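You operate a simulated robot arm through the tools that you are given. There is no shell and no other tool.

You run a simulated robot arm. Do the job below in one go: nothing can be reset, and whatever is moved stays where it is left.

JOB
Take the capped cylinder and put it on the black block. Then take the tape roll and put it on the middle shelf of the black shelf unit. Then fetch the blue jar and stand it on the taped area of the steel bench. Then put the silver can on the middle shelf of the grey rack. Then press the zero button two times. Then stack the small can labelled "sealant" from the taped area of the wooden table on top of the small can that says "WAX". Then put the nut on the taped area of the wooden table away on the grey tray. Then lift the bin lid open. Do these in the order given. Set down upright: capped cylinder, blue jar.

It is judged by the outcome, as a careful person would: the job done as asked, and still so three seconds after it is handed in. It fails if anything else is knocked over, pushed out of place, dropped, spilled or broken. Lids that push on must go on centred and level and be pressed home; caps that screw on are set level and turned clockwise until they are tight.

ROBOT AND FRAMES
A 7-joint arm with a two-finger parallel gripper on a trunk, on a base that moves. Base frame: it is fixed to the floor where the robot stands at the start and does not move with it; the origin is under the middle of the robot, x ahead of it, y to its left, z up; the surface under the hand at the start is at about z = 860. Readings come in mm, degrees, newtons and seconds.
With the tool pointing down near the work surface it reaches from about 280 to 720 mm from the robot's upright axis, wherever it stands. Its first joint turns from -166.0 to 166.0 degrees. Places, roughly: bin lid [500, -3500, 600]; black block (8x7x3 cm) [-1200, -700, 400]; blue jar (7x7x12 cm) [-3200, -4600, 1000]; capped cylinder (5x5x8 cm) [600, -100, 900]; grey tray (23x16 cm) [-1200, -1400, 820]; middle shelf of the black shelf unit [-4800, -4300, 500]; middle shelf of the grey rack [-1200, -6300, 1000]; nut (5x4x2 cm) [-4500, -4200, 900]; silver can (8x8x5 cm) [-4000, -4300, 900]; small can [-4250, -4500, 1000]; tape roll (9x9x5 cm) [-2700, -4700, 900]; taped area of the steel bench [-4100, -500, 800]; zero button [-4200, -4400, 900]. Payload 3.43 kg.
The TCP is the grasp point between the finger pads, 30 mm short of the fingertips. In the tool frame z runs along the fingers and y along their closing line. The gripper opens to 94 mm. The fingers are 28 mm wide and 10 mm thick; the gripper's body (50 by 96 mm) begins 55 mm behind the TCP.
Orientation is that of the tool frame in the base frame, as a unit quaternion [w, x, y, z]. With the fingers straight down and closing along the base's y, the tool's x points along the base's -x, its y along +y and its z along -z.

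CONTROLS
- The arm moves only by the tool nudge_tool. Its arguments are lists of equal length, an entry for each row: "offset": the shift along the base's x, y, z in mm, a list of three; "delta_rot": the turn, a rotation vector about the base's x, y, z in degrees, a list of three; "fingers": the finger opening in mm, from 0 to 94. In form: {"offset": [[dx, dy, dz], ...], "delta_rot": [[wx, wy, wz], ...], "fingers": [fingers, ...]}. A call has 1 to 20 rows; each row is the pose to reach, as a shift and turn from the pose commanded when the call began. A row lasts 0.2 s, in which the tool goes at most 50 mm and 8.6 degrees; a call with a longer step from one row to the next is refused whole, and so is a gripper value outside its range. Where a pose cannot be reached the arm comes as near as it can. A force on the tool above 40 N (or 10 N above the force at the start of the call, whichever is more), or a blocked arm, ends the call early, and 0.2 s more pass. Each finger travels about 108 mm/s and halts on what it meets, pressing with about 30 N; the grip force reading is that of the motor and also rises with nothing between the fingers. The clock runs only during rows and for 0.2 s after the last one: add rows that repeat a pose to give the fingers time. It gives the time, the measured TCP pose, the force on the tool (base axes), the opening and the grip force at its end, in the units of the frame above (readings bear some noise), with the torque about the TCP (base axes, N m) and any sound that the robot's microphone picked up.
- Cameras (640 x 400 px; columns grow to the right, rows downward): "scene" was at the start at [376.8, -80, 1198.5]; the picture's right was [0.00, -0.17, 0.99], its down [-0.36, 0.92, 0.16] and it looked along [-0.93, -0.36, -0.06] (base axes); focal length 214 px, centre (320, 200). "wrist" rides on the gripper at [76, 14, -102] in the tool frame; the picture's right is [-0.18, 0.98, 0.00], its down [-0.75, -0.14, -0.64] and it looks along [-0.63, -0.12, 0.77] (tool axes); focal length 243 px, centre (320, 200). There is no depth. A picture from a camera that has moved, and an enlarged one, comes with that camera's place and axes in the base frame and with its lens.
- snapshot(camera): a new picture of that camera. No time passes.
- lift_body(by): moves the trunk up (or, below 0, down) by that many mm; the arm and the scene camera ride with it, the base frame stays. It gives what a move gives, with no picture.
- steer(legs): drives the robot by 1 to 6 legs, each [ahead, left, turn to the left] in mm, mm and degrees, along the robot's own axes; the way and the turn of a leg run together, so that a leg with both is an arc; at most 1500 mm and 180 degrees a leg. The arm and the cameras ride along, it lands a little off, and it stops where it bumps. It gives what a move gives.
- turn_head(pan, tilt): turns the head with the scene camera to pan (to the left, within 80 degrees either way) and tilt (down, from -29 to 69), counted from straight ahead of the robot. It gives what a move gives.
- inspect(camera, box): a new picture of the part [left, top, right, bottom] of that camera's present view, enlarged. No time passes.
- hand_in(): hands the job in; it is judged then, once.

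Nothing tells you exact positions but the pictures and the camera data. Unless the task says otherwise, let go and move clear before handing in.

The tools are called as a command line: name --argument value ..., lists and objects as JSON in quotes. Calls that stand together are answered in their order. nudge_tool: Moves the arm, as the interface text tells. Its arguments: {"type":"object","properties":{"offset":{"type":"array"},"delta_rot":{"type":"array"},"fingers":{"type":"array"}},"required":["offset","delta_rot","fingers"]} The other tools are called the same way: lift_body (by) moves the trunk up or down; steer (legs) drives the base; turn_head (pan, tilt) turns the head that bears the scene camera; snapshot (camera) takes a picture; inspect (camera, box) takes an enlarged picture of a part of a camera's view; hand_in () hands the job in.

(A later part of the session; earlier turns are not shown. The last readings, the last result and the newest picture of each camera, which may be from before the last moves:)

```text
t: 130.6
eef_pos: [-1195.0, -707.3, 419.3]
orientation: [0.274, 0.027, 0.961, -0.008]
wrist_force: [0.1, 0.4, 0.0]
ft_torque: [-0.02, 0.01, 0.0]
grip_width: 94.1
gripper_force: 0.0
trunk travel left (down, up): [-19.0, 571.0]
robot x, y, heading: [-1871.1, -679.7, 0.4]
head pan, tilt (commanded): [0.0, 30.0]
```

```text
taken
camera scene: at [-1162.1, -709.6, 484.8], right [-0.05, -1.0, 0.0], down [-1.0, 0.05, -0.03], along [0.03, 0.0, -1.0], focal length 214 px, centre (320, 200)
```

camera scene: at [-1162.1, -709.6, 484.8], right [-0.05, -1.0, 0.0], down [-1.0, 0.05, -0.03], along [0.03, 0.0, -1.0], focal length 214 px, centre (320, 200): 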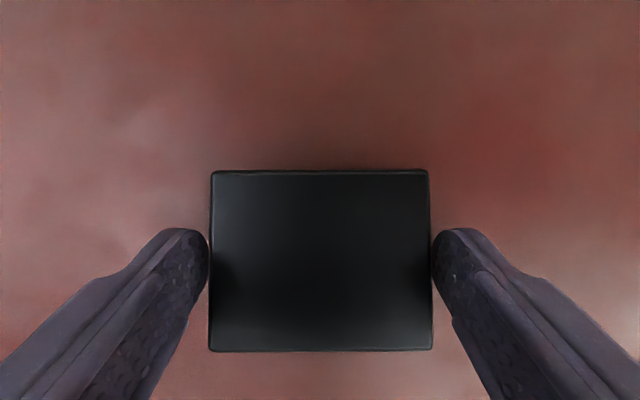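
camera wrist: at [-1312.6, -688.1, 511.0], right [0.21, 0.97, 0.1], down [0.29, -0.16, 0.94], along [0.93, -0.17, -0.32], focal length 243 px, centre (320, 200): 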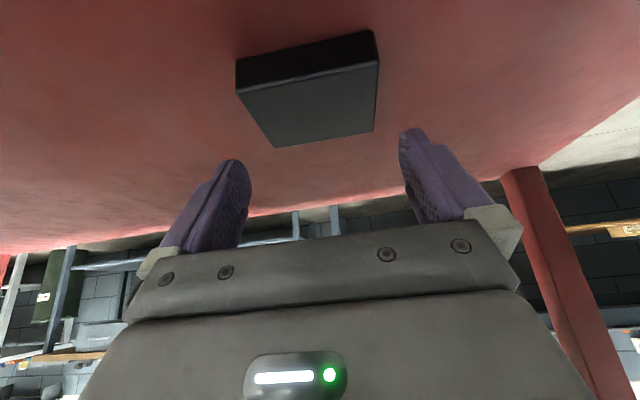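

nudge_tool --offset '[[0, 0, 0], [0, 0, 0], [0, 0, 0], [0, 0, 0]]' --delta_rot '[[0, 0, 0], [0, 0, 0], [0, 0, 0], [0, 0, 0]]' --fingers '[82, 74, 70, 70]'

nudge_tool --offset '[[0, 0, 2], [0, 0, 5], [5, -9, 5], [10, -18, 5], [15, -27, 5], [19.5, -35, 5], [19.5, -35, 5], [19.5, -35, 2], [19.5, -35, 0], [19.5, -35, 0]]' --delta_rot '[[0, 0, 0], [0, 0, 0], [0, 0, -0.6], [0, 0, -1.3], [0, 0, -2], [0, 0, -2.6], [0, 0, -2.6], [0, 0, -2.6], [0, 0, -2.6], [0, 0, -2.6]]' --fingers '[70, 70, 70, 70, 70, 70, 70, 70, 70, 70]'

snapshot --camera "scene"

```text
t: 131.6
eef_pos: [-1193.9, -708.3, 420.6]
orientation: [0.275, 0.026, 0.961, -0.009]
wrist_force: [0.2, -1.4, 8.4]
ft_torque: [0.26, 0.02, 0.25]
grip_width: 79.7
gripper_force: 29.8
trunk travel left (down, up): [-19.0, 571.0]
robot x, y, heading: [-1870.8, -677.7, 0.4]
head pan, tilt (commanded): [0.0, 30.0]
```

```text
t: 133.8
eef_pos: [-1174.1, -743.2, 419.9]
orientation: [0.275, 0.048, 0.96, -0.015]
wrist_force: [0.4, 1.0, 2.9]
ft_torque: [0.35, 0.38, 0.02]
grip_width: 80.0
gripper_force: 30.5
trunk travel left (down, up): [-19.0, 571.0]
robot x, y, heading: [-1868.7, -681.0, 0.6]
head pan, tilt (commanded): [0.0, 30.0]
```

```text
taken
camera scene: at [-1142.3, -746.3, 486.0], right [-0.1, -0.99, 0.0], down [-0.99, 0.1, -0.04], along [0.04, 0.0, -1.0], focal length 214 px, centre (320, 200)
```

scene: 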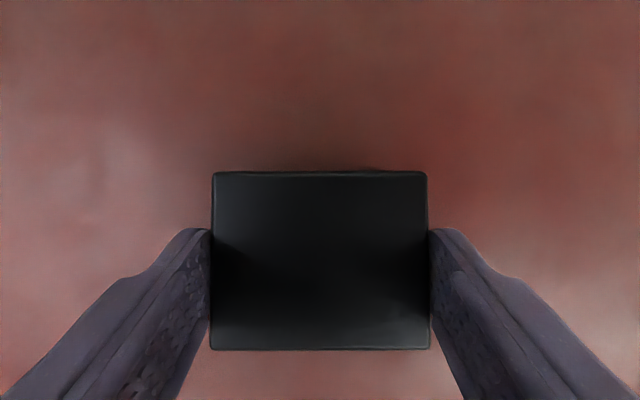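

The block is back at about (-1161, -744). I'll release it, rise straight up, and retract for the cylinder.

nudge_tool --offset '[[0, 0, 0], [0, 0, 0], [0, 0, 20], [0, 0, 45], [0, 0, 75], [-35, 10, 85], [-70, 20, 85], [-105, 30, 85], [-105, 30, 85]]' --delta_rot '[[0, 0, 0], [0, 0, 0], [0, 0, 0], [0, 0, 0], [0, 0, 0], [0, 0, 2], [0, 0, 4], [0, 0, 5.9], [0, 0, 5.9]]' --fingers '[90, 94, 94, 94, 94, 94, 80, 70, 70]'

steer --legs '[[-100, 0, 0], [0, 160, 0]]'

turn_head --pan 0 --tilt 0

snapshot --camera "scene"

```text
t: 135.8
eef_pos: [-1279.0, -713.8, 504.1]
orientation: [0.275, -0.003, 0.961, 0.0]
wrist_force: [0.0, 0.6, -0.2]
ft_torque: [0.03, 0.03, 0.02]
grip_width: 69.9
gripper_force: 0.0
trunk travel left (down, up): [-19.0, 571.0]
robot x, y, heading: [-1875.6, -678.2, 0.7]
head pan, tilt (commanded): [0.0, 30.0]
```

```text
t: 137.9
eef_pos: [-1381.3, -553.6, 505.3]
orientation: [0.275, -0.001, 0.962, 0.0]
wrist_force: [-0.7, 0.0, 0.0]
ft_torque: [0.03, 0.02, 0.01]
grip_width: 70.0
gripper_force: 0.0
trunk travel left (down, up): [-19.0, 571.0]
robot x, y, heading: [-1975.1, -522.8, 0.5]
head pan, tilt (commanded): [0.0, 30.0]
```

```text
t: 138.9
eef_pos: [-1381.0, -553.3, 504.7]
orientation: [0.274, -0.001, 0.962, -0.001]
wrist_force: [0.0, -0.3, 1.1]
ft_torque: [-0.01, 0.02, -0.01]
grip_width: 69.9
gripper_force: 0.1
trunk travel left (down, up): [-19.0, 571.0]
robot x, y, heading: [-1971.7, -518.9, 0.7]
head pan, tilt (commanded): [0.0, 0.0]
```

```text
taken
camera scene: at [-1307.8, -553.2, 595.9], right [0.0, -1.0, 0.0], down [-0.85, 0.0, -0.53], along [0.53, 0.0, -0.85], focal length 214 px, centre (320, 200)
```

scene: 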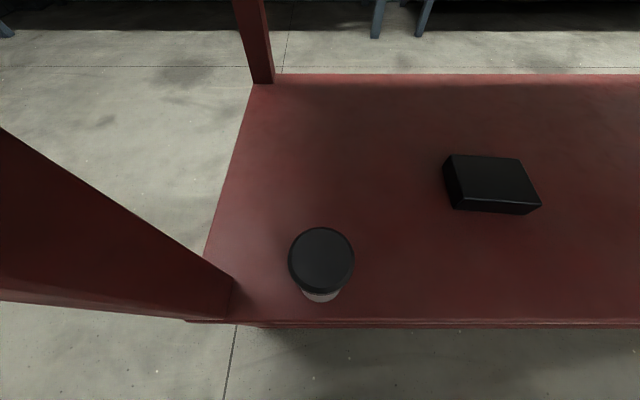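

The cylinder is at (-1265, -554). I'll grip it again, with its axis deeper in the fingers this time.

nudge_tool --offset '[[28, 0, -1], [55, 0, -2], [68, 0, -23], [81, 0, -44], [95, 0, -66], [108, -0.5, -87], [108, -0.5, -87]]' --delta_rot '[[0, 0, 0], [0, 0, 0], [0, 0, 0], [0, 0, 0], [0, 0, 0], [0, 0, 0], [0, 0, 0]]' --fingers '[70, 70, 70, 70, 70, 70, 70]'

snapshot --camera "wrist"

```text
t: 140.5
eef_pos: [-1274.4, -555.2, 418.5]
orientation: [0.275, -0.002, 0.962, 0.0]
wrist_force: [-8.6, 0.0, 7.7]
ft_torque: [0.33, 0.29, 0.29]
grip_width: 70.2
gripper_force: 0.1
trunk travel left (down, up): [-19.0, 571.0]
robot x, y, heading: [-1972.6, -520.0, 0.4]
head pan, tilt (commanded): [0.0, 0.0]
```

```text
taken
camera wrist: at [-1393.9, -541.1, 464.5], right [0.15, 0.98, 0.1], down [0.3, -0.14, 0.94], along [0.94, -0.12, -0.32], focal length 243 px, centre (320, 200)
```

wrist: 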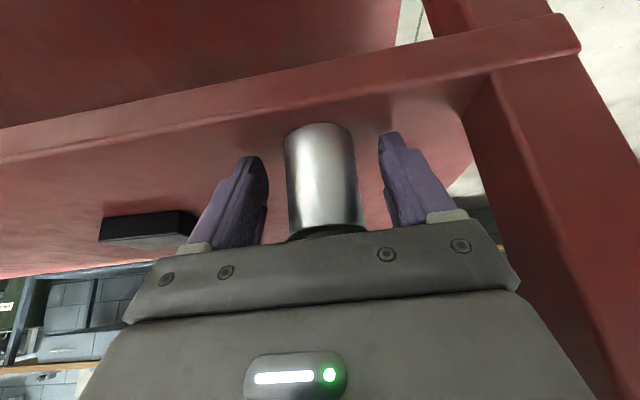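

A light contact showed up, probably the cap touching the palm. I'll ease back 4 mm along the tool axis before closing.

nudge_tool --offset '[[-2, 0, 2], [-3, 0, 3], [-3, 0, 3]]' --delta_rot '[[0, 0, 0], [0, 0, 0], [0, 0, 0]]' --fingers '[70, 70, 70]'

nudge_tool --offset '[[0, 0, 0], [0, 0, 0], [0, 0, 0], [0, 0, 0], [0, 0, 0]]' --delta_rot '[[0, 0, 0], [0, 0, 0], [0, 0, 0], [0, 0, 0], [0, 0, 0]]' --fingers '[50, 38, 28, 28, 28]'

snapshot --camera "wrist"

```text
t: 141.3
eef_pos: [-1276.2, -554.9, 421.6]
orientation: [0.275, -0.001, 0.961, 0.0]
wrist_force: [0.6, 0.7, -0.2]
ft_torque: [0.02, 0.0, 0.0]
grip_width: 70.0
gripper_force: 0.0
trunk travel left (down, up): [-19.0, 571.0]
robot x, y, heading: [-1974.0, -522.9, 0.6]
head pan, tilt (commanded): [0.0, 0.0]
```

```text
t: 142.5
eef_pos: [-1275.5, -553.7, 420.6]
orientation: [0.275, -0.002, 0.961, -0.001]
wrist_force: [0.2, 0.1, 0.3]
ft_torque: [0.04, 0.01, -0.02]
grip_width: 44.6
gripper_force: 30.4
trunk travel left (down, up): [-19.0, 571.0]
robot x, y, heading: [-1971.3, -518.0, 0.4]
head pan, tilt (commanded): [0.0, 0.0]
```

```text
taken
camera wrist: at [-1395.7, -540.6, 467.2], right [0.15, 0.98, 0.1], down [0.3, -0.14, 0.94], along [0.94, -0.12, -0.32], focal length 243 px, centre (320, 200)
```

wrist: 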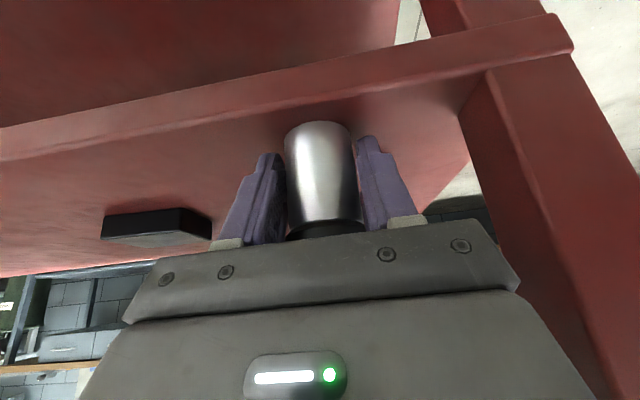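

Gripped at full diameter. I'll lift it clear, move over in line with the block, and check alignment before lowering.

lift_body --by 55

steer --legs '[[0, -190, 0], [103, 0, 0]]'

turn_head --pan 0 --tilt -15

snapshot --camera "scene"

snapshot --camera "wrist"

```text
t: 143.4
eef_pos: [-1276.2, -554.0, 475.0]
orientation: [0.275, -0.001, 0.962, -0.001]
wrist_force: [-0.6, -0.4, -1.9]
ft_torque: [0.0, 0.01, -0.01]
grip_width: 44.5
gripper_force: 30.1
trunk travel left (down, up): [-74.0, 516.0]
robot x, y, heading: [-1969.9, -517.5, 0.8]
head pan, tilt (commanded): [0.0, 0.0]
```

```text
t: 145.8
eef_pos: [-1170.8, -743.2, 475.9]
orientation: [0.274, -0.002, 0.962, -0.001]
wrist_force: [-1.5, -0.4, -1.6]
ft_torque: [0.01, 0.02, 0.03]
grip_width: 44.4
gripper_force: 30.0
trunk travel left (down, up): [-74.0, 516.0]
robot x, y, heading: [-1869.4, -706.6, 0.6]
head pan, tilt (commanded): [0.0, 0.0]
```

```text
t: 146.5
eef_pos: [-1170.5, -743.3, 476.6]
orientation: [0.275, -0.002, 0.962, -0.001]
wrist_force: [0.0, 0.1, -0.9]
ft_torque: [0.04, 0.04, 0.02]
grip_width: 44.6
gripper_force: 30.0
trunk travel left (down, up): [-74.0, 516.0]
robot x, y, heading: [-1870.3, -710.0, 0.3]
head pan, tilt (commanded): [0.0, -15.0]
```

```text
taken
camera scene: at [-1083.9, -742.3, 586.8], right [0.0, -1.0, 0.0], down [-0.68, 0.0, -0.73], along [0.73, 0.0, -0.68], focal length 214 px, centre (320, 200)
```

scene: 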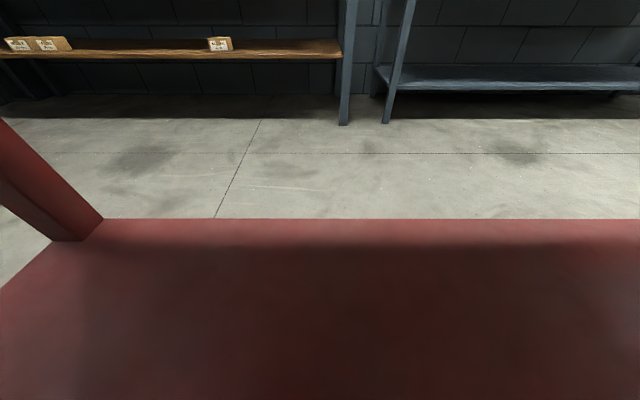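

```text
taken
camera wrist: at [-1290.6, -728.9, 522.0], right [0.15, 0.98, 0.1], down [0.3, -0.14, 0.94], along [0.94, -0.12, -0.32], focal length 243 px, centre (320, 200)
```

wrist: 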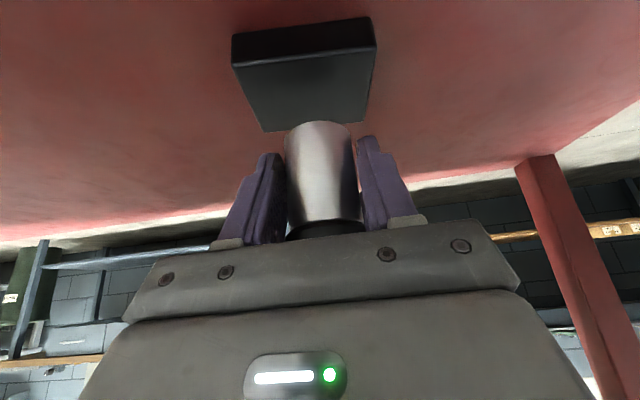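

The wrist view puts the block's centre at (-1160, -744), directly under the cylinder. I'll lower with the trunk, then in small steps to contact.

lift_body --by -22

nudge_tool --offset '[[0, -0.5, -1.5], [0, -0.5, -3], [0, -0.5, -4.5], [0, -0.5, -4.5]]' --delta_rot '[[0, 0, 0], [0, 0, 0], [0, 0, 0], [0, 0, 0]]' --fingers '[28, 28, 28, 28]'

inspect --camera "wrist" --box '[200, 50, 440, 250]'

```text
t: 147.2
eef_pos: [-1169.8, -743.4, 453.3]
orientation: [0.275, -0.002, 0.961, 0.0]
wrist_force: [0.0, 1.2, -1.0]
ft_torque: [0.0, 0.01, -0.01]
grip_width: 44.4
gripper_force: 30.3
trunk travel left (down, up): [-52.0, 538.0]
robot x, y, heading: [-1872.9, -706.6, 0.6]
head pan, tilt (commanded): [0.0, -15.0]
```

```text
t: 148.2
eef_pos: [-1171.0, -743.5, 449.3]
orientation: [0.275, 0.0, 0.962, -0.001]
wrist_force: [0.7, 0.9, -2.4]
ft_torque: [0.03, 0.01, 0.0]
grip_width: 44.4
gripper_force: 30.2
trunk travel left (down, up): [-52.0, 538.0]
robot x, y, heading: [-1866.5, -706.1, 0.5]
head pan, tilt (commanded): [0.0, -15.0]
```

```text
2.00 times, centred on (320, 150) of wrist
camera zoom: at [-1290.5, -729.2, 495.8], right [0.15, 0.98, 0.1], down [0.3, -0.14, 0.94], along [0.94, -0.12, -0.32], focal length 485 px, centre (320, 300)
```

zoom: 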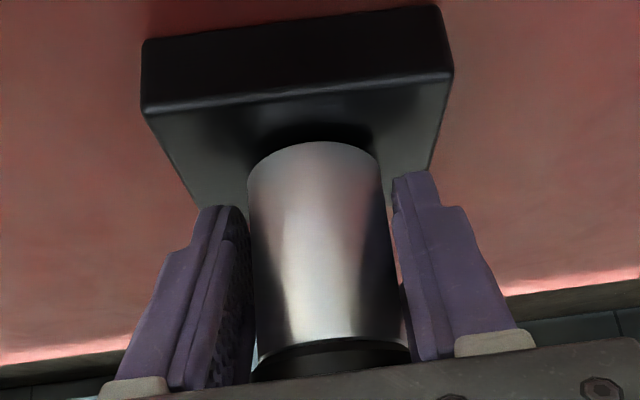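

nudge_tool --offset '[[0, 0, -1], [0, 0, -2], [0, 0, -3], [0, 0, -3]]' --delta_rot '[[0, 0, 0], [0, 0, 0], [0, 0, 0], [0, 0, 0]]' --fingers '[28, 28, 28, 28]'

```text
t: 149.2
eef_pos: [-1170.3, -744.7, 445.8]
orientation: [0.275, -0.001, 0.962, -0.001]
wrist_force: [0.5, 0.1, -2.1]
ft_torque: [0.02, 0.02, -0.02]
grip_width: 44.6
gripper_force: 30.8
trunk travel left (down, up): [-52.0, 538.0]
robot x, y, heading: [-1866.8, -707.6, 0.6]
head pan, tilt (commanded): [0.0, -15.0]
```

nudge_tool --offset '[[0, 0, -1], [0, 0, -2], [0, 0, -3], [0, 0, -3]]' --delta_rot '[[0, 0, 0], [0, 0, 0], [0, 0, 0], [0, 0, 0]]' --fingers '[28, 28, 28, 28]'

inspect --camera "wrist" --box '[200, 50, 440, 250]'

```text
t: 150.2
eef_pos: [-1171.0, -742.9, 446.9]
orientation: [0.277, 0.0, 0.961, -0.001]
wrist_force: [-1.7, -2.8, 20.5]
ft_torque: [0.15, 0.18, 0.04]
grip_width: 44.6
gripper_force: 29.8
trunk travel left (down, up): [-52.0, 538.0]
robot x, y, heading: [-1867.5, -707.5, 0.4]
head pan, tilt (commanded): [0.0, -15.0]
```

```text
2.00 times, centred on (320, 150) of wrist
camera zoom: at [-1290.0, -729.5, 491.6], right [0.15, 0.98, 0.1], down [0.3, -0.14, 0.95], along [0.94, -0.12, -0.31], focal length 485 px, centre (320, 300)
```

zoom: 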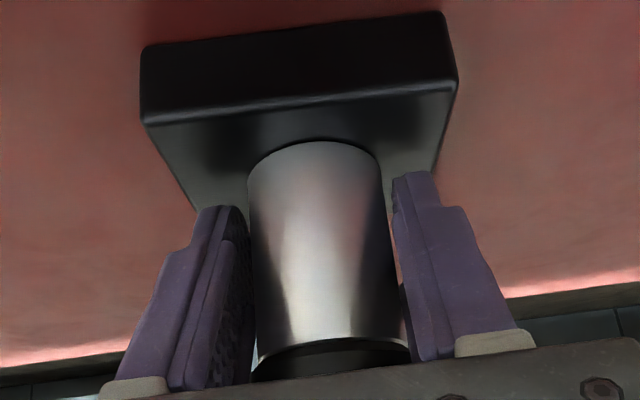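

The cylinder is seated on the block with 20 N of contact. I'll release and withdraw along the tool axis.

nudge_tool --offset '[[0, 0, 1], [0, 0, 1], [0, 0, 1], [0, 0, 1]]' --delta_rot '[[0, 0, 0], [0, 0, 0], [0, 0, 0], [0, 0, 0]]' --fingers '[50, 60, 70, 70]'

nudge_tool --offset '[[-8, 0, 13], [-16, 0, 26], [-27, 0, 43], [-43, 0, 68], [-60, 0, 80], [-90, 0, 80]]' --delta_rot '[[0, 0, 0], [0, 0, 0], [0, 0, 0], [0, 0, 0], [0, 0, 0], [0, 0, 0]]' --fingers '[70, 70, 70, 70, 70, 70]'

turn_head --pan 0 --tilt 0

snapshot --camera "scene"

snapshot --camera "wrist"

```text
t: 151.2
eef_pos: [-1171.3, -742.3, 443.2]
orientation: [0.274, -0.001, 0.962, -0.001]
wrist_force: [-0.7, 0.5, -0.1]
ft_torque: [-0.01, -0.03, 0.02]
grip_width: 70.3
gripper_force: 0.0
trunk travel left (down, up): [-52.0, 538.0]
robot x, y, heading: [-1868.9, -707.4, 0.7]
head pan, tilt (commanded): [0.0, -15.0]
```

```text
t: 152.6
eef_pos: [-1261.1, -742.0, 524.4]
orientation: [0.276, -0.001, 0.961, 0.0]
wrist_force: [-0.3, -0.2, 0.0]
ft_torque: [0.01, -0.03, 0.01]
grip_width: 70.0
gripper_force: 0.0
trunk travel left (down, up): [-52.0, 538.0]
robot x, y, heading: [-1872.1, -707.1, 0.6]
head pan, tilt (commanded): [0.0, -15.0]
```

```text
t: 153.4
eef_pos: [-1260.8, -743.6, 524.9]
orientation: [0.275, -0.001, 0.961, -0.001]
wrist_force: [-0.4, 0.3, -0.5]
ft_torque: [-0.02, -0.01, -0.03]
grip_width: 70.0
gripper_force: 0.1
trunk travel left (down, up): [-52.0, 538.0]
robot x, y, heading: [-1867.7, -707.1, 0.5]
head pan, tilt (commanded): [0.0, 0.0]
```

```text
taken
camera scene: at [-1188.1, -742.3, 616.1], right [0.0, -1.0, 0.0], down [-0.85, 0.0, -0.53], along [0.53, 0.0, -0.85], focal length 214 px, centre (320, 200)
```

scene: 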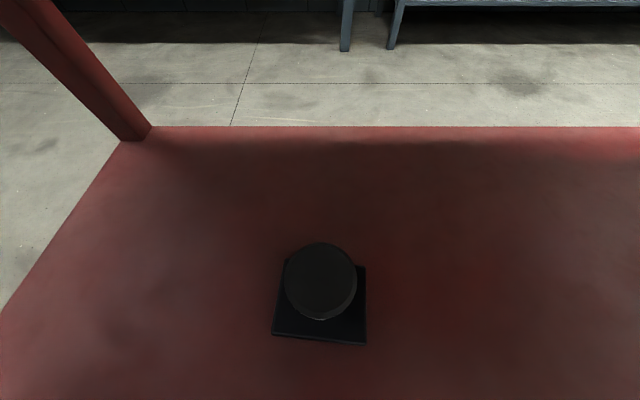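

```text
taken
camera wrist: at [-1380.9, -728.9, 571.1], right [0.15, 0.98, 0.1], down [0.3, -0.14, 0.94], along [0.94, -0.12, -0.32], focal length 243 px, centre (320, 200)
```

wrist: 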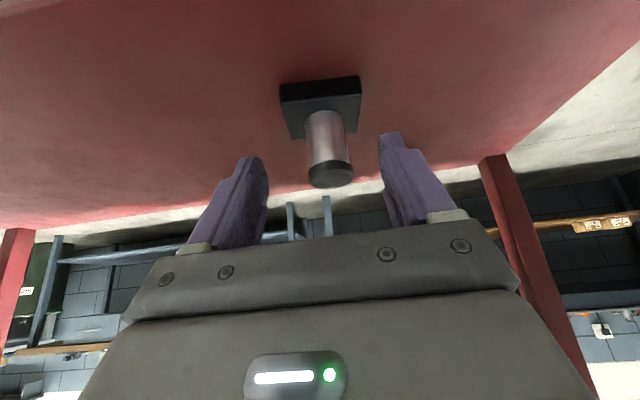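

Task 1 is done: the cylinder stands upright on the block. I'll back out, raise the arm, and check the cart's top.

steer --legs '[[-220, 0, 0]]'

nudge_tool --offset '[[-10, 0, 40], [-20, 0, 80], [-30, 0, 120], [-45, 0, 160], [-60, 0, 200], [-75, 0, 230], [-75, 0, 230]]' --delta_rot '[[0, 0, 0], [0, 0, 0], [0, 0, 0], [0, 0, 0], [0, 0, 0], [0, 0, 0], [0, 0, 0]]' --fingers '[70, 70, 70, 70, 70, 70, 70]'

lift_body --by 500

turn_head --pan 20 --tilt -29

snapshot --camera "scene"

turn_head --pan -25 --tilt -15

snapshot --camera "scene"

```text
t: 155.1
eef_pos: [-1484.2, -744.2, 525.2]
orientation: [0.275, -0.002, 0.961, 0.0]
wrist_force: [-0.1, -0.8, -0.3]
ft_torque: [0.02, -0.02, 0.02]
grip_width: 70.2
gripper_force: 0.1
trunk travel left (down, up): [-52.0, 538.0]
robot x, y, heading: [-2090.8, -708.5, 0.6]
head pan, tilt (commanded): [0.0, 0.0]
```

```text
t: 156.7
eef_pos: [-1559.5, -744.8, 754.7]
orientation: [0.275, -0.001, 0.961, -0.001]
wrist_force: [-0.7, -0.2, -0.6]
ft_torque: [-0.01, -0.02, 0.02]
grip_width: 70.0
gripper_force: 0.1
trunk travel left (down, up): [-52.0, 538.0]
robot x, y, heading: [-2091.7, -708.0, 0.6]
head pan, tilt (commanded): [0.0, 0.0]
```

```text
refused: 500 is not a number from -400 to 400
```

```text
t: 157.6
eef_pos: [-1560.0, -743.6, 754.6]
orientation: [0.274, -0.001, 0.962, 0.0]
wrist_force: [-0.1, -0.1, 0.4]
ft_torque: [-0.06, -0.02, 0.0]
grip_width: 70.0
gripper_force: 0.0
trunk travel left (down, up): [-52.0, 538.0]
robot x, y, heading: [-2090.4, -707.3, 0.4]
head pan, tilt (commanded): [20.0, -28.6]
```

```text
taken
camera scene: at [-1466.7, -720.5, 889.7], right [0.18, -0.94, -0.29], down [-0.51, 0.16, -0.85], along [0.84, 0.3, -0.45], focal length 214 px, centre (320, 200)
```

scene: 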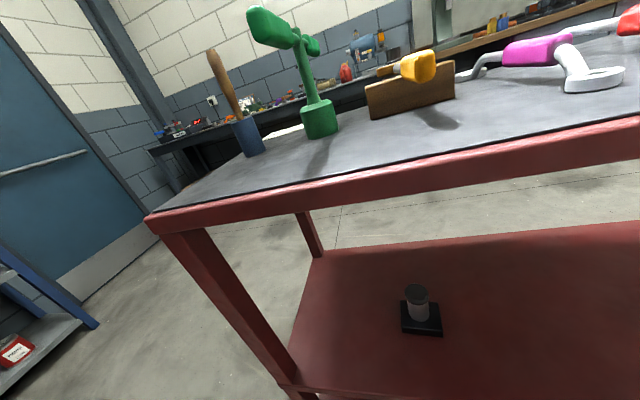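

```text
t: 158.7
eef_pos: [-1558.9, -743.4, 753.9]
orientation: [0.275, -0.002, 0.961, 0.0]
wrist_force: [-0.9, -0.1, 0.8]
ft_torque: [0.0, -0.01, 0.01]
grip_width: 70.0
gripper_force: 0.1
trunk travel left (down, up): [-52.0, 538.0]
robot x, y, heading: [-2091.8, -713.4, 0.4]
head pan, tilt (commanded): [-25.0, -15.0]
```

```text
taken
camera scene: at [-1476.2, -777.4, 872.0], right [-0.22, -0.91, 0.36], down [-0.7, -0.11, -0.71], along [0.68, -0.41, -0.61], focal length 214 px, centre (320, 200)
```

scene: 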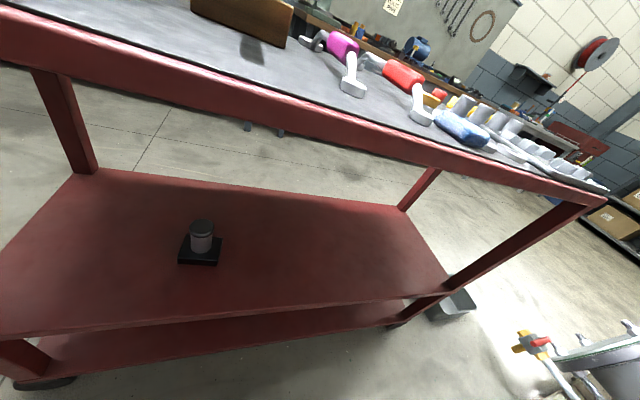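

Everything on the cart top is still in place. Next is the tape roll, so I'll raise the trunk, turn to face -y, and survey the way there.

lift_body --by 390

turn_head --pan 0 --tilt -29

steer --legs '[[0, 200, 0], [0, 0, 180]]'

snapshot --camera "scene"

steer --legs '[[0, 0, 60]]'

snapshot --camera "scene"

```text
t: 162.5
eef_pos: [-1557.7, -744.2, 1144.0]
orientation: [0.274, -0.002, 0.962, 0.0]
wrist_force: [0.4, 0.2, -0.7]
ft_torque: [0.0, -0.03, 0.0]
grip_width: 70.1
gripper_force: 0.0
trunk travel left (down, up): [-442.0, 148.0]
robot x, y, heading: [-2089.0, -707.6, 0.9]
head pan, tilt (commanded): [-25.0, -15.0]
```

```text
t: 163.4
eef_pos: [-1559.9, -744.6, 1145.8]
orientation: [0.275, -0.001, 0.961, 0.0]
wrist_force: [-0.1, 0.0, -0.2]
ft_torque: [-0.01, -0.04, 0.02]
grip_width: 70.2
gripper_force: 0.0
trunk travel left (down, up): [-442.0, 148.0]
robot x, y, heading: [-2090.8, -706.0, 0.6]
head pan, tilt (commanded): [0.0, -28.6]
```

```text
t: 172.4
eef_pos: [-2624.3, -489.7, 1143.6]
orientation: [0.004, 0.961, 0.016, -0.275]
wrist_force: [0.1, 0.6, 0.1]
ft_torque: [0.01, 0.01, 0.0]
grip_width: 69.8
gripper_force: 0.0
trunk travel left (down, up): [-442.0, 148.0]
robot x, y, heading: [-2093.5, -504.9, -177.7]
head pan, tilt (commanded): [0.0, -28.6]
```

```text
taken
camera scene: at [-2718.3, -492.6, 1276.4], right [-0.03, 1.0, 0.0], down [0.49, 0.02, -0.87], along [-0.87, -0.03, -0.49], focal length 214 px, centre (320, 200)
```

scene: 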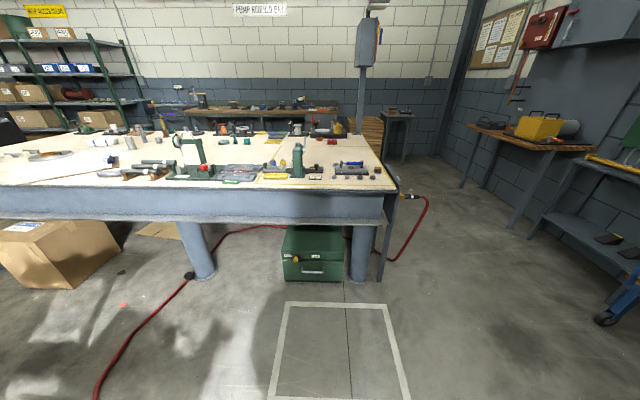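

```text
t: 175.4
eef_pos: [-2372.5, -961.7, 1145.3]
orientation: [0.141, 0.823, 0.497, -0.237]
wrist_force: [1.0, 0.4, -0.3]
ft_torque: [-0.03, 0.0, -0.02]
grip_width: 70.0
gripper_force: 0.0
trunk travel left (down, up): [-442.0, 148.0]
robot x, y, heading: [-2090.3, -507.3, -117.5]
head pan, tilt (commanded): [0.0, -28.6]
```

```text
taken
camera scene: at [-2415.0, -1044.7, 1276.4], right [-0.88, 0.47, 0.0], down [0.23, 0.44, -0.87], along [-0.41, -0.77, -0.49], focal length 214 px, centre (320, 200)
```

scene: 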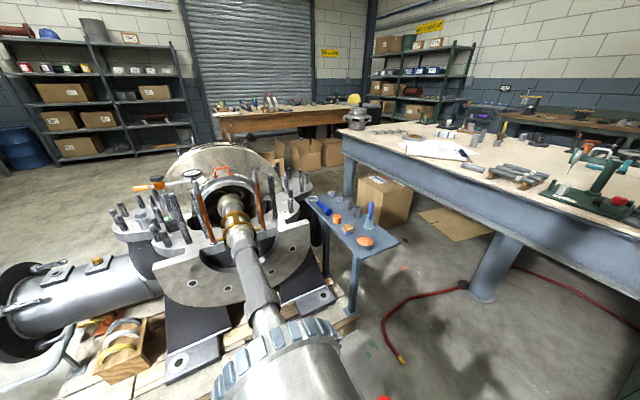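

The direct aisle beside the pump is too narrow for the base. I'll go back around the cart's near end and down the open side along x of about -350, with the arm held high.

lift_body --by 140

steer --legs '[[0, 0, 27.5], [-420, 0, 0], [0, 1500, 0], [0, 240, 0]]'

snapshot --camera "scene"

```text
t: 177.1
eef_pos: [-2373.1, -961.8, 1283.9]
orientation: [0.141, 0.823, 0.497, -0.236]
wrist_force: [0.0, 1.0, -0.4]
ft_torque: [-0.02, -0.04, 0.03]
grip_width: 70.0
gripper_force: 0.1
trunk travel left (down, up): [-582.0, 8.0]
robot x, y, heading: [-2092.4, -508.9, -117.7]
head pan, tilt (commanded): [0.0, -28.6]
```

```text
t: 189.5
eef_pos: [-382.2, -611.0, 1284.8]
orientation: [0.194, 0.679, 0.68, -0.195]
wrist_force: [1.4, 0.4, 0.5]
ft_torque: [-0.04, 0.03, -0.05]
grip_width: 69.8
gripper_force: 0.0
trunk travel left (down, up): [-582.0, 8.0]
robot x, y, heading: [-348.0, -79.2, -89.6]
head pan, tilt (commanded): [0.0, -28.6]
```

```text
taken
camera scene: at [-381.8, -704.9, 1416.4], right [-1.0, 0.0, 0.0], down [0.0, 0.49, -0.87], along [0.0, -0.87, -0.49], focal length 214 px, centre (320, 200)
```

scene: 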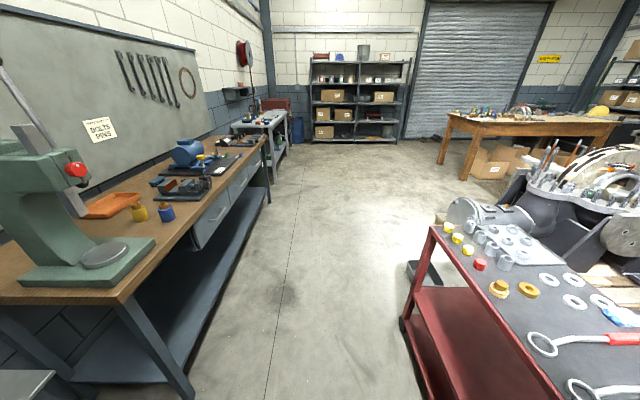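

The aisle ahead is clear, with the wooden table at the far right and the grey rack straight ahead. I'll drive down the aisle.

steer --legs '[[1500, 0, 0], [1500, 0, 0]]'

turn_head --pan -50 --tilt -29

snapshot --camera "scene"

turn_head --pan 0 --tilt -29

snapshot --camera "scene"

```text
t: 203.9
eef_pos: [-359.1, -3602.7, 1284.8]
orientation: [0.194, 0.677, 0.682, -0.195]
wrist_force: [0.0, 0.3, -1.2]
ft_torque: [0.01, -0.01, 0.02]
grip_width: 70.2
gripper_force: 0.0
trunk travel left (down, up): [-582.0, 8.0]
robot x, y, heading: [-326.2, -3070.9, -89.1]
head pan, tilt (commanded): [0.0, -28.6]
```

```text
t: 205.1
eef_pos: [-357.9, -3602.6, 1285.3]
orientation: [0.195, 0.677, 0.682, -0.195]
wrist_force: [0.1, 0.3, 0.3]
ft_torque: [0.0, 0.0, -0.01]
grip_width: 69.8
gripper_force: 0.0
trunk travel left (down, up): [-582.0, 8.0]
robot x, y, heading: [-327.7, -3068.3, -89.4]
head pan, tilt (commanded): [-50.0, -28.6]
```

```text
taken
camera scene: at [-408.3, -3684.2, 1436.8], right [-0.65, 0.4, 0.65], down [-0.37, 0.58, -0.73], along [-0.67, -0.71, -0.22], focal length 214 px, centre (320, 200)
```

scene: 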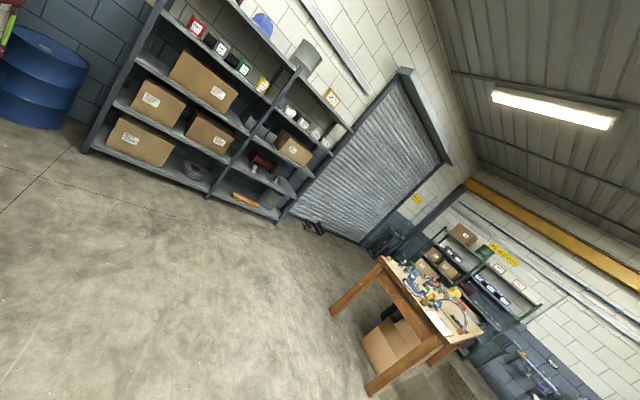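

```text
t: 206.3
eef_pos: [-358.9, -3603.6, 1284.9]
orientation: [0.195, 0.677, 0.682, -0.194]
wrist_force: [-0.5, -0.1, -0.2]
ft_torque: [-0.02, 0.02, 0.01]
grip_width: 69.8
gripper_force: 0.1
trunk travel left (down, up): [-582.0, 8.0]
robot x, y, heading: [-327.1, -3072.4, -89.3]
head pan, tilt (commanded): [0.0, -28.6]
```

```text
taken
camera scene: at [-357.0, -3696.4, 1416.4], right [-1.0, -0.01, 0.0], down [-0.01, 0.49, -0.87], along [0.01, -0.87, -0.49], focal length 214 px, centre (320, 200)
```

scene: 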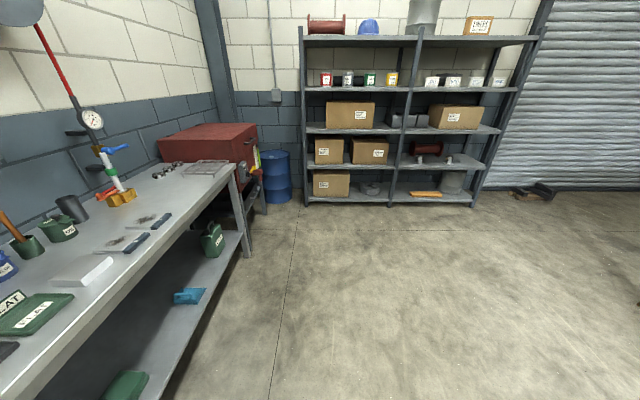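

The wooden table with the tape roll and blue jar is to the right, and the grey rack is ahead. I'll move right away from the bench, go forward, and turn to face the table's near side.

steer --legs '[[0, -550, 0], [1500, 0, 0], [0, 0, -90], [850, 0, 0]]'

snapshot --camera "scene"

```text
t: 224.3
eef_pos: [-2241.3, -4515.5, 1285.2]
orientation: [-0.003, 0.962, -0.008, -0.275]
wrist_force: [-0.4, 0.6, 0.1]
ft_torque: [0.01, -0.03, -0.01]
grip_width: 70.0
gripper_force: 0.0
trunk travel left (down, up): [-582.0, 8.0]
robot x, y, heading: [-1714.8, -4560.1, 179.4]
head pan, tilt (commanded): [0.0, -28.6]
```

```text
taken
camera scene: at [-2336.2, -4514.4, 1416.2], right [0.02, 1.0, 0.0], down [0.49, -0.01, -0.87], along [-0.87, 0.01, -0.49], focal length 214 px, centre (320, 200)
```

scene: 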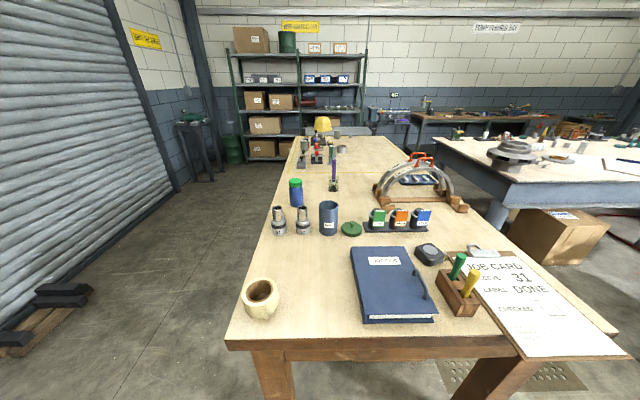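

I can see the tan tape roll at the table's near-left corner and the blue jar with a green lid further back. I'll zoom in on both and on the shelf behind.

inspect --camera "scene" --box '[200, 160, 440, 340]'

inspect --camera "scene" --box '[220, 10, 420, 180]'

```text
2.22 times, centred on (320, 250) of scene
camera zoom: at [-2336.2, -4514.4, 1416.2], right [0.02, 1.0, 0.0], down [0.49, -0.01, -0.87], along [-0.87, 0.01, -0.49], focal length 477 px, centre (320, 89)
```

zoom: 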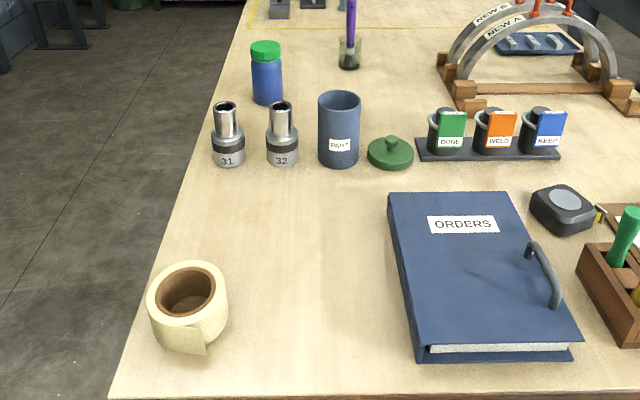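

```text
2.35 times, centred on (320, 95) of scene
camera zoom: at [-2336.2, -4514.4, 1416.2], right [0.02, 1.0, 0.0], down [0.49, -0.01, -0.87], along [-0.87, 0.01, -0.49], focal length 505 px, centre (320, 447)
```

zoom: 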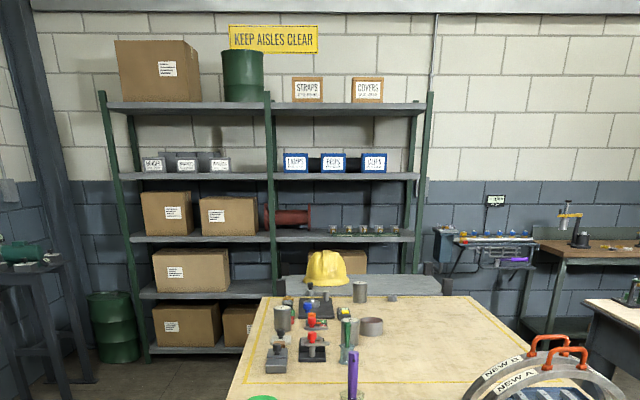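

The tape roll lies flat with its hole up at about (-2726, -4671). I'll pinch its wall with one finger in the hole, using a steeper 70° pitch. I'll drive up to the table, tilt the tool, lower partway, and look closer.

nudge_tool --offset '[[0, 0, 0], [0, 0, 0], [0, 0, 0]]' --delta_rot '[[0, -6, 0], [0, -12, 0], [0, -12, 0]]' --fingers '[60, 50, 50]'

steer --legs '[[390, 119, 0]]'

lift_body --by -270

turn_head --pan 0 --tilt 0

snapshot --camera "scene"

snapshot --camera "wrist"

```text
t: 225.1
eef_pos: [-2241.3, -4516.9, 1285.1]
orientation: [-0.004, 0.985, -0.007, -0.173]
wrist_force: [-0.3, -0.3, -0.7]
ft_torque: [-0.01, 0.02, 0.02]
grip_width: 49.8
gripper_force: 0.1
trunk travel left (down, up): [-582.0, 8.0]
robot x, y, heading: [-1706.1, -4558.7, 179.4]
head pan, tilt (commanded): [0.0, -28.6]
```

```text
t: 227.6
eef_pos: [-2632.3, -4631.3, 1283.8]
orientation: [-0.003, 0.985, -0.008, -0.172]
wrist_force: [0.1, -0.2, -0.3]
ft_torque: [0.0, -0.02, -0.03]
grip_width: 49.9
gripper_force: 0.0
trunk travel left (down, up): [-582.0, 8.0]
robot x, y, heading: [-2099.4, -4673.7, 179.3]
head pan, tilt (commanded): [0.0, -28.6]
```

```text
t: 230.4
eef_pos: [-2631.0, -4631.1, 1014.2]
orientation: [-0.003, 0.985, -0.008, -0.173]
wrist_force: [-0.6, -0.5, 0.4]
ft_torque: [-0.01, 0.01, 0.0]
grip_width: 50.0
gripper_force: 0.1
trunk travel left (down, up): [-312.0, 278.0]
robot x, y, heading: [-2101.1, -4674.2, 179.2]
head pan, tilt (commanded): [0.0, -28.6]
```

```text
t: 231.3
eef_pos: [-2630.3, -4630.7, 1014.0]
orientation: [-0.005, 0.985, -0.009, -0.173]
wrist_force: [0.9, 0.1, 0.3]
ft_torque: [-0.04, 0.0, 0.0]
grip_width: 50.1
gripper_force: 0.1
trunk travel left (down, up): [-312.0, 278.0]
robot x, y, heading: [-2098.7, -4674.2, 179.1]
head pan, tilt (commanded): [0.0, 0.0]
```

```text
taken
camera scene: at [-2720.2, -4629.4, 1088.6], right [0.02, 1.0, 0.0], down [0.94, -0.01, -0.34], along [-0.34, 0.01, -0.94], focal length 214 px, centre (320, 200)
```

scene: 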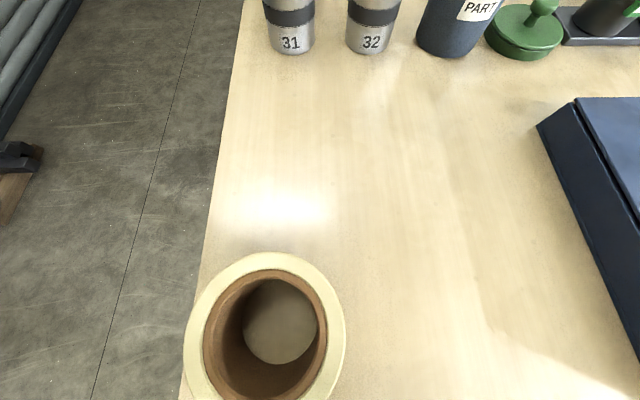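

```text
taken
camera wrist: at [-2525.6, -4647.3, 1084.2], right [-0.19, -0.98, 0.06], down [-0.49, 0.15, 0.86], along [-0.85, 0.13, -0.51], focal length 243 px, centre (320, 200)
```

wrist: 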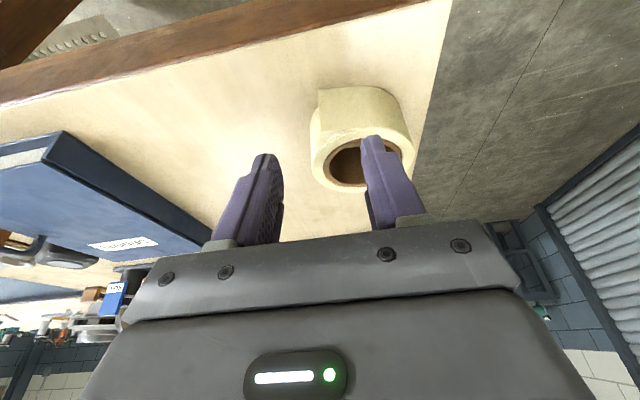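

The roll's top is at z about 958, centred at (-2692, -4658), with a 57 mm hole and a wall about 16 mm thick. I'll line up over its right-hand wall with the fingers open 42 mm and check before descending.

nudge_tool --offset '[[-28, 5, 0], [-55.5, 8.9, 0], [-55.5, 8.9, -8], [-55.5, 8.9, -8]]' --delta_rot '[[0, 0, 0], [0, 0, 0], [0, 0, 0], [0, 0, 0]]' --fingers '[46, 42, 42, 42]'

turn_head --pan 0 --tilt 35

snapshot --camera "scene"

snapshot --camera "wrist"

```text
t: 232.3
eef_pos: [-2686.9, -4622.5, 1005.8]
orientation: [-0.004, 0.985, -0.007, -0.172]
wrist_force: [0.8, 0.6, -0.6]
ft_torque: [-0.05, 0.02, 0.03]
grip_width: 42.0
gripper_force: 0.0
trunk travel left (down, up): [-312.0, 278.0]
robot x, y, heading: [-2098.6, -4677.5, 179.2]
head pan, tilt (commanded): [0.0, 0.0]
```

```text
t: 233.3
eef_pos: [-2686.9, -4622.6, 1005.4]
orientation: [-0.003, 0.985, -0.009, -0.173]
wrist_force: [0.4, -0.1, 0.0]
ft_torque: [0.01, 0.0, 0.03]
grip_width: 42.1
gripper_force: 0.0
trunk travel left (down, up): [-312.0, 278.0]
robot x, y, heading: [-2099.3, -4672.0, 179.5]
head pan, tilt (commanded): [0.0, 35.0]
```

```text
taken
camera scene: at [-2722.9, -4620.9, 1063.3], right [0.02, 1.0, 0.0], down [0.97, -0.02, 0.26], along [0.26, 0.0, -0.97], focal length 214 px, centre (320, 200)
```

scene: 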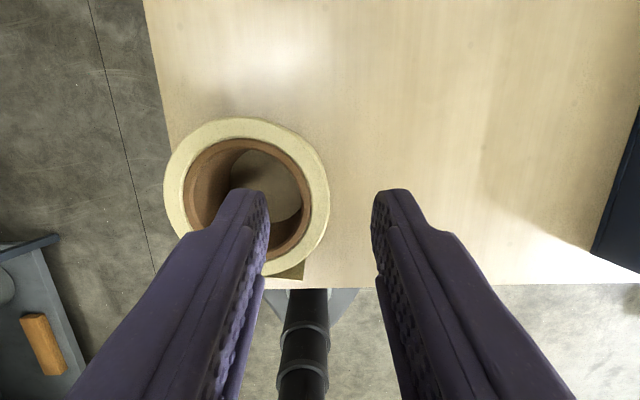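

```text
taken
camera wrist: at [-2581.8, -4638.0, 1076.3], right [-0.19, -0.98, 0.06], down [-0.49, 0.15, 0.86], along [-0.85, 0.13, -0.51], focal length 243 px, centre (320, 200)
```

wrist: 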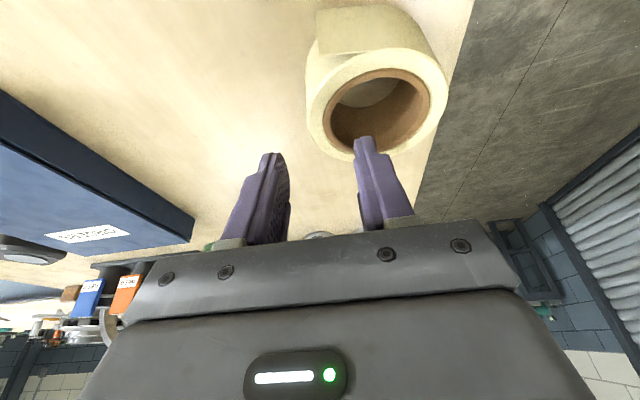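

The left finger is aligned over the hole with about 5 mm clearance all round. I'll descend 41 mm and close on the wall.

nudge_tool --offset '[[-2, -0.5, -10], [-2, -0.5, -20], [-2, -0.5, -30], [-2, -0.5, -41], [-2, -0.5, -41]]' --delta_rot '[[0, 0, 0], [0, 0, 0], [0, 0, 0], [0, 0, 0], [0, 0, 0]]' --fingers '[42, 42, 42, 42, 42]'

snapshot --camera "scene"

```text
t: 234.5
eef_pos: [-2688.6, -4622.1, 965.6]
orientation: [-0.003, 0.985, -0.007, -0.173]
wrist_force: [0.5, 0.4, -0.2]
ft_torque: [-0.02, 0.0, 0.01]
grip_width: 41.8
gripper_force: 0.1
trunk travel left (down, up): [-312.0, 278.0]
robot x, y, heading: [-2099.8, -4677.0, 179.4]
head pan, tilt (commanded): [0.0, 35.0]
```

```text
taken
camera scene: at [-2724.1, -4621.9, 1022.3], right [0.02, 1.0, 0.0], down [0.97, -0.02, 0.26], along [0.26, 0.0, -0.97], focal length 214 px, centre (320, 200)
```

scene: 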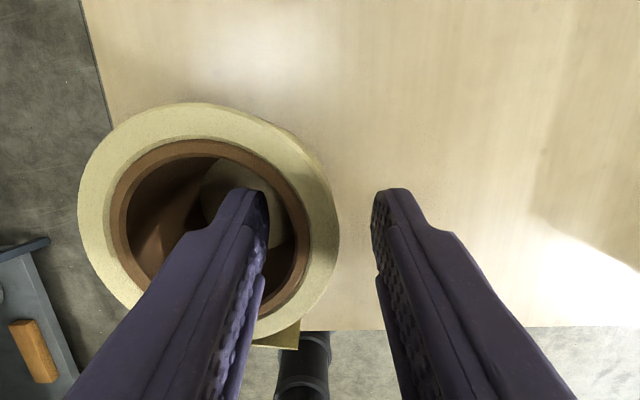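

nudge_tool --offset '[[0, 0, 0], [0, 0, 0], [0, 0, 0], [0, 0, 0], [0, 0, 0]]' --delta_rot '[[0, 0, 0], [0, 0, 0], [0, 0, 0], [0, 0, 0], [0, 0, 0]]' --fingers '[30, 20, 8, 4, 4]'

nudge_tool --offset '[[0, 0, 8], [0, 0, 20], [0, 0, 40], [0, 0, 60]]' --delta_rot '[[0, 0, 0], [0, 0, 0], [0, 0, 0], [0, 0, 0]]' --fingers '[4, 4, 4, 4]'

snapshot --camera "scene"

snapshot --camera "wrist"

```text
t: 235.7
eef_pos: [-2688.7, -4622.6, 965.4]
orientation: [-0.004, 0.985, -0.008, -0.173]
wrist_force: [0.3, 1.2, 0.4]
ft_torque: [-0.01, -0.08, 0.04]
grip_width: 13.8
gripper_force: 29.5
trunk travel left (down, up): [-312.0, 278.0]
robot x, y, heading: [-2101.6, -4676.1, 179.4]
head pan, tilt (commanded): [0.0, 35.0]
```

```text
t: 236.7
eef_pos: [-2687.3, -4621.9, 1024.5]
orientation: [-0.004, 0.985, -0.008, -0.173]
wrist_force: [-0.1, 0.0, -1.3]
ft_torque: [0.08, -0.02, 0.0]
grip_width: 13.7
gripper_force: 30.1
trunk travel left (down, up): [-312.0, 278.0]
robot x, y, heading: [-2103.3, -4674.6, 179.4]
head pan, tilt (commanded): [0.0, 35.0]
```

```text
taken
camera scene: at [-2724.0, -4621.9, 1082.3], right [0.02, 1.0, 0.0], down [0.97, -0.02, 0.26], along [0.26, 0.0, -0.97], focal length 214 px, centre (320, 200)
```

scene: 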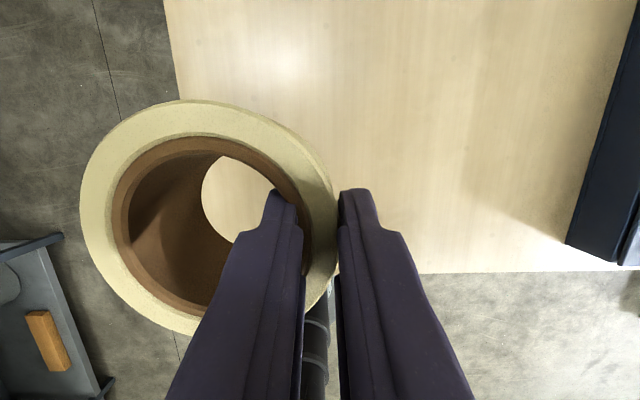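

```text
taken
camera wrist: at [-2583.0, -4639.0, 1095.2], right [-0.19, -0.98, 0.06], down [-0.49, 0.15, 0.86], along [-0.85, 0.13, -0.51], focal length 243 px, centre (320, 200)
```

wrist: 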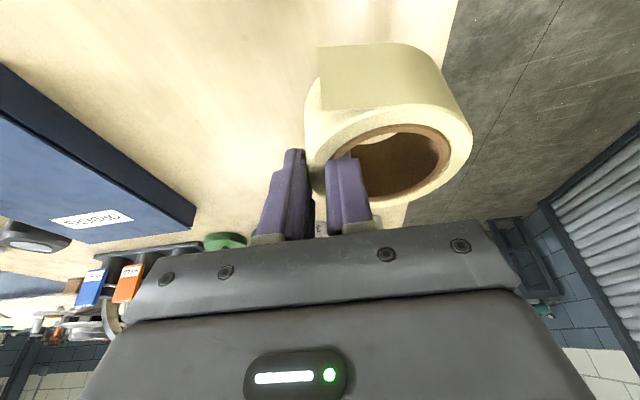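

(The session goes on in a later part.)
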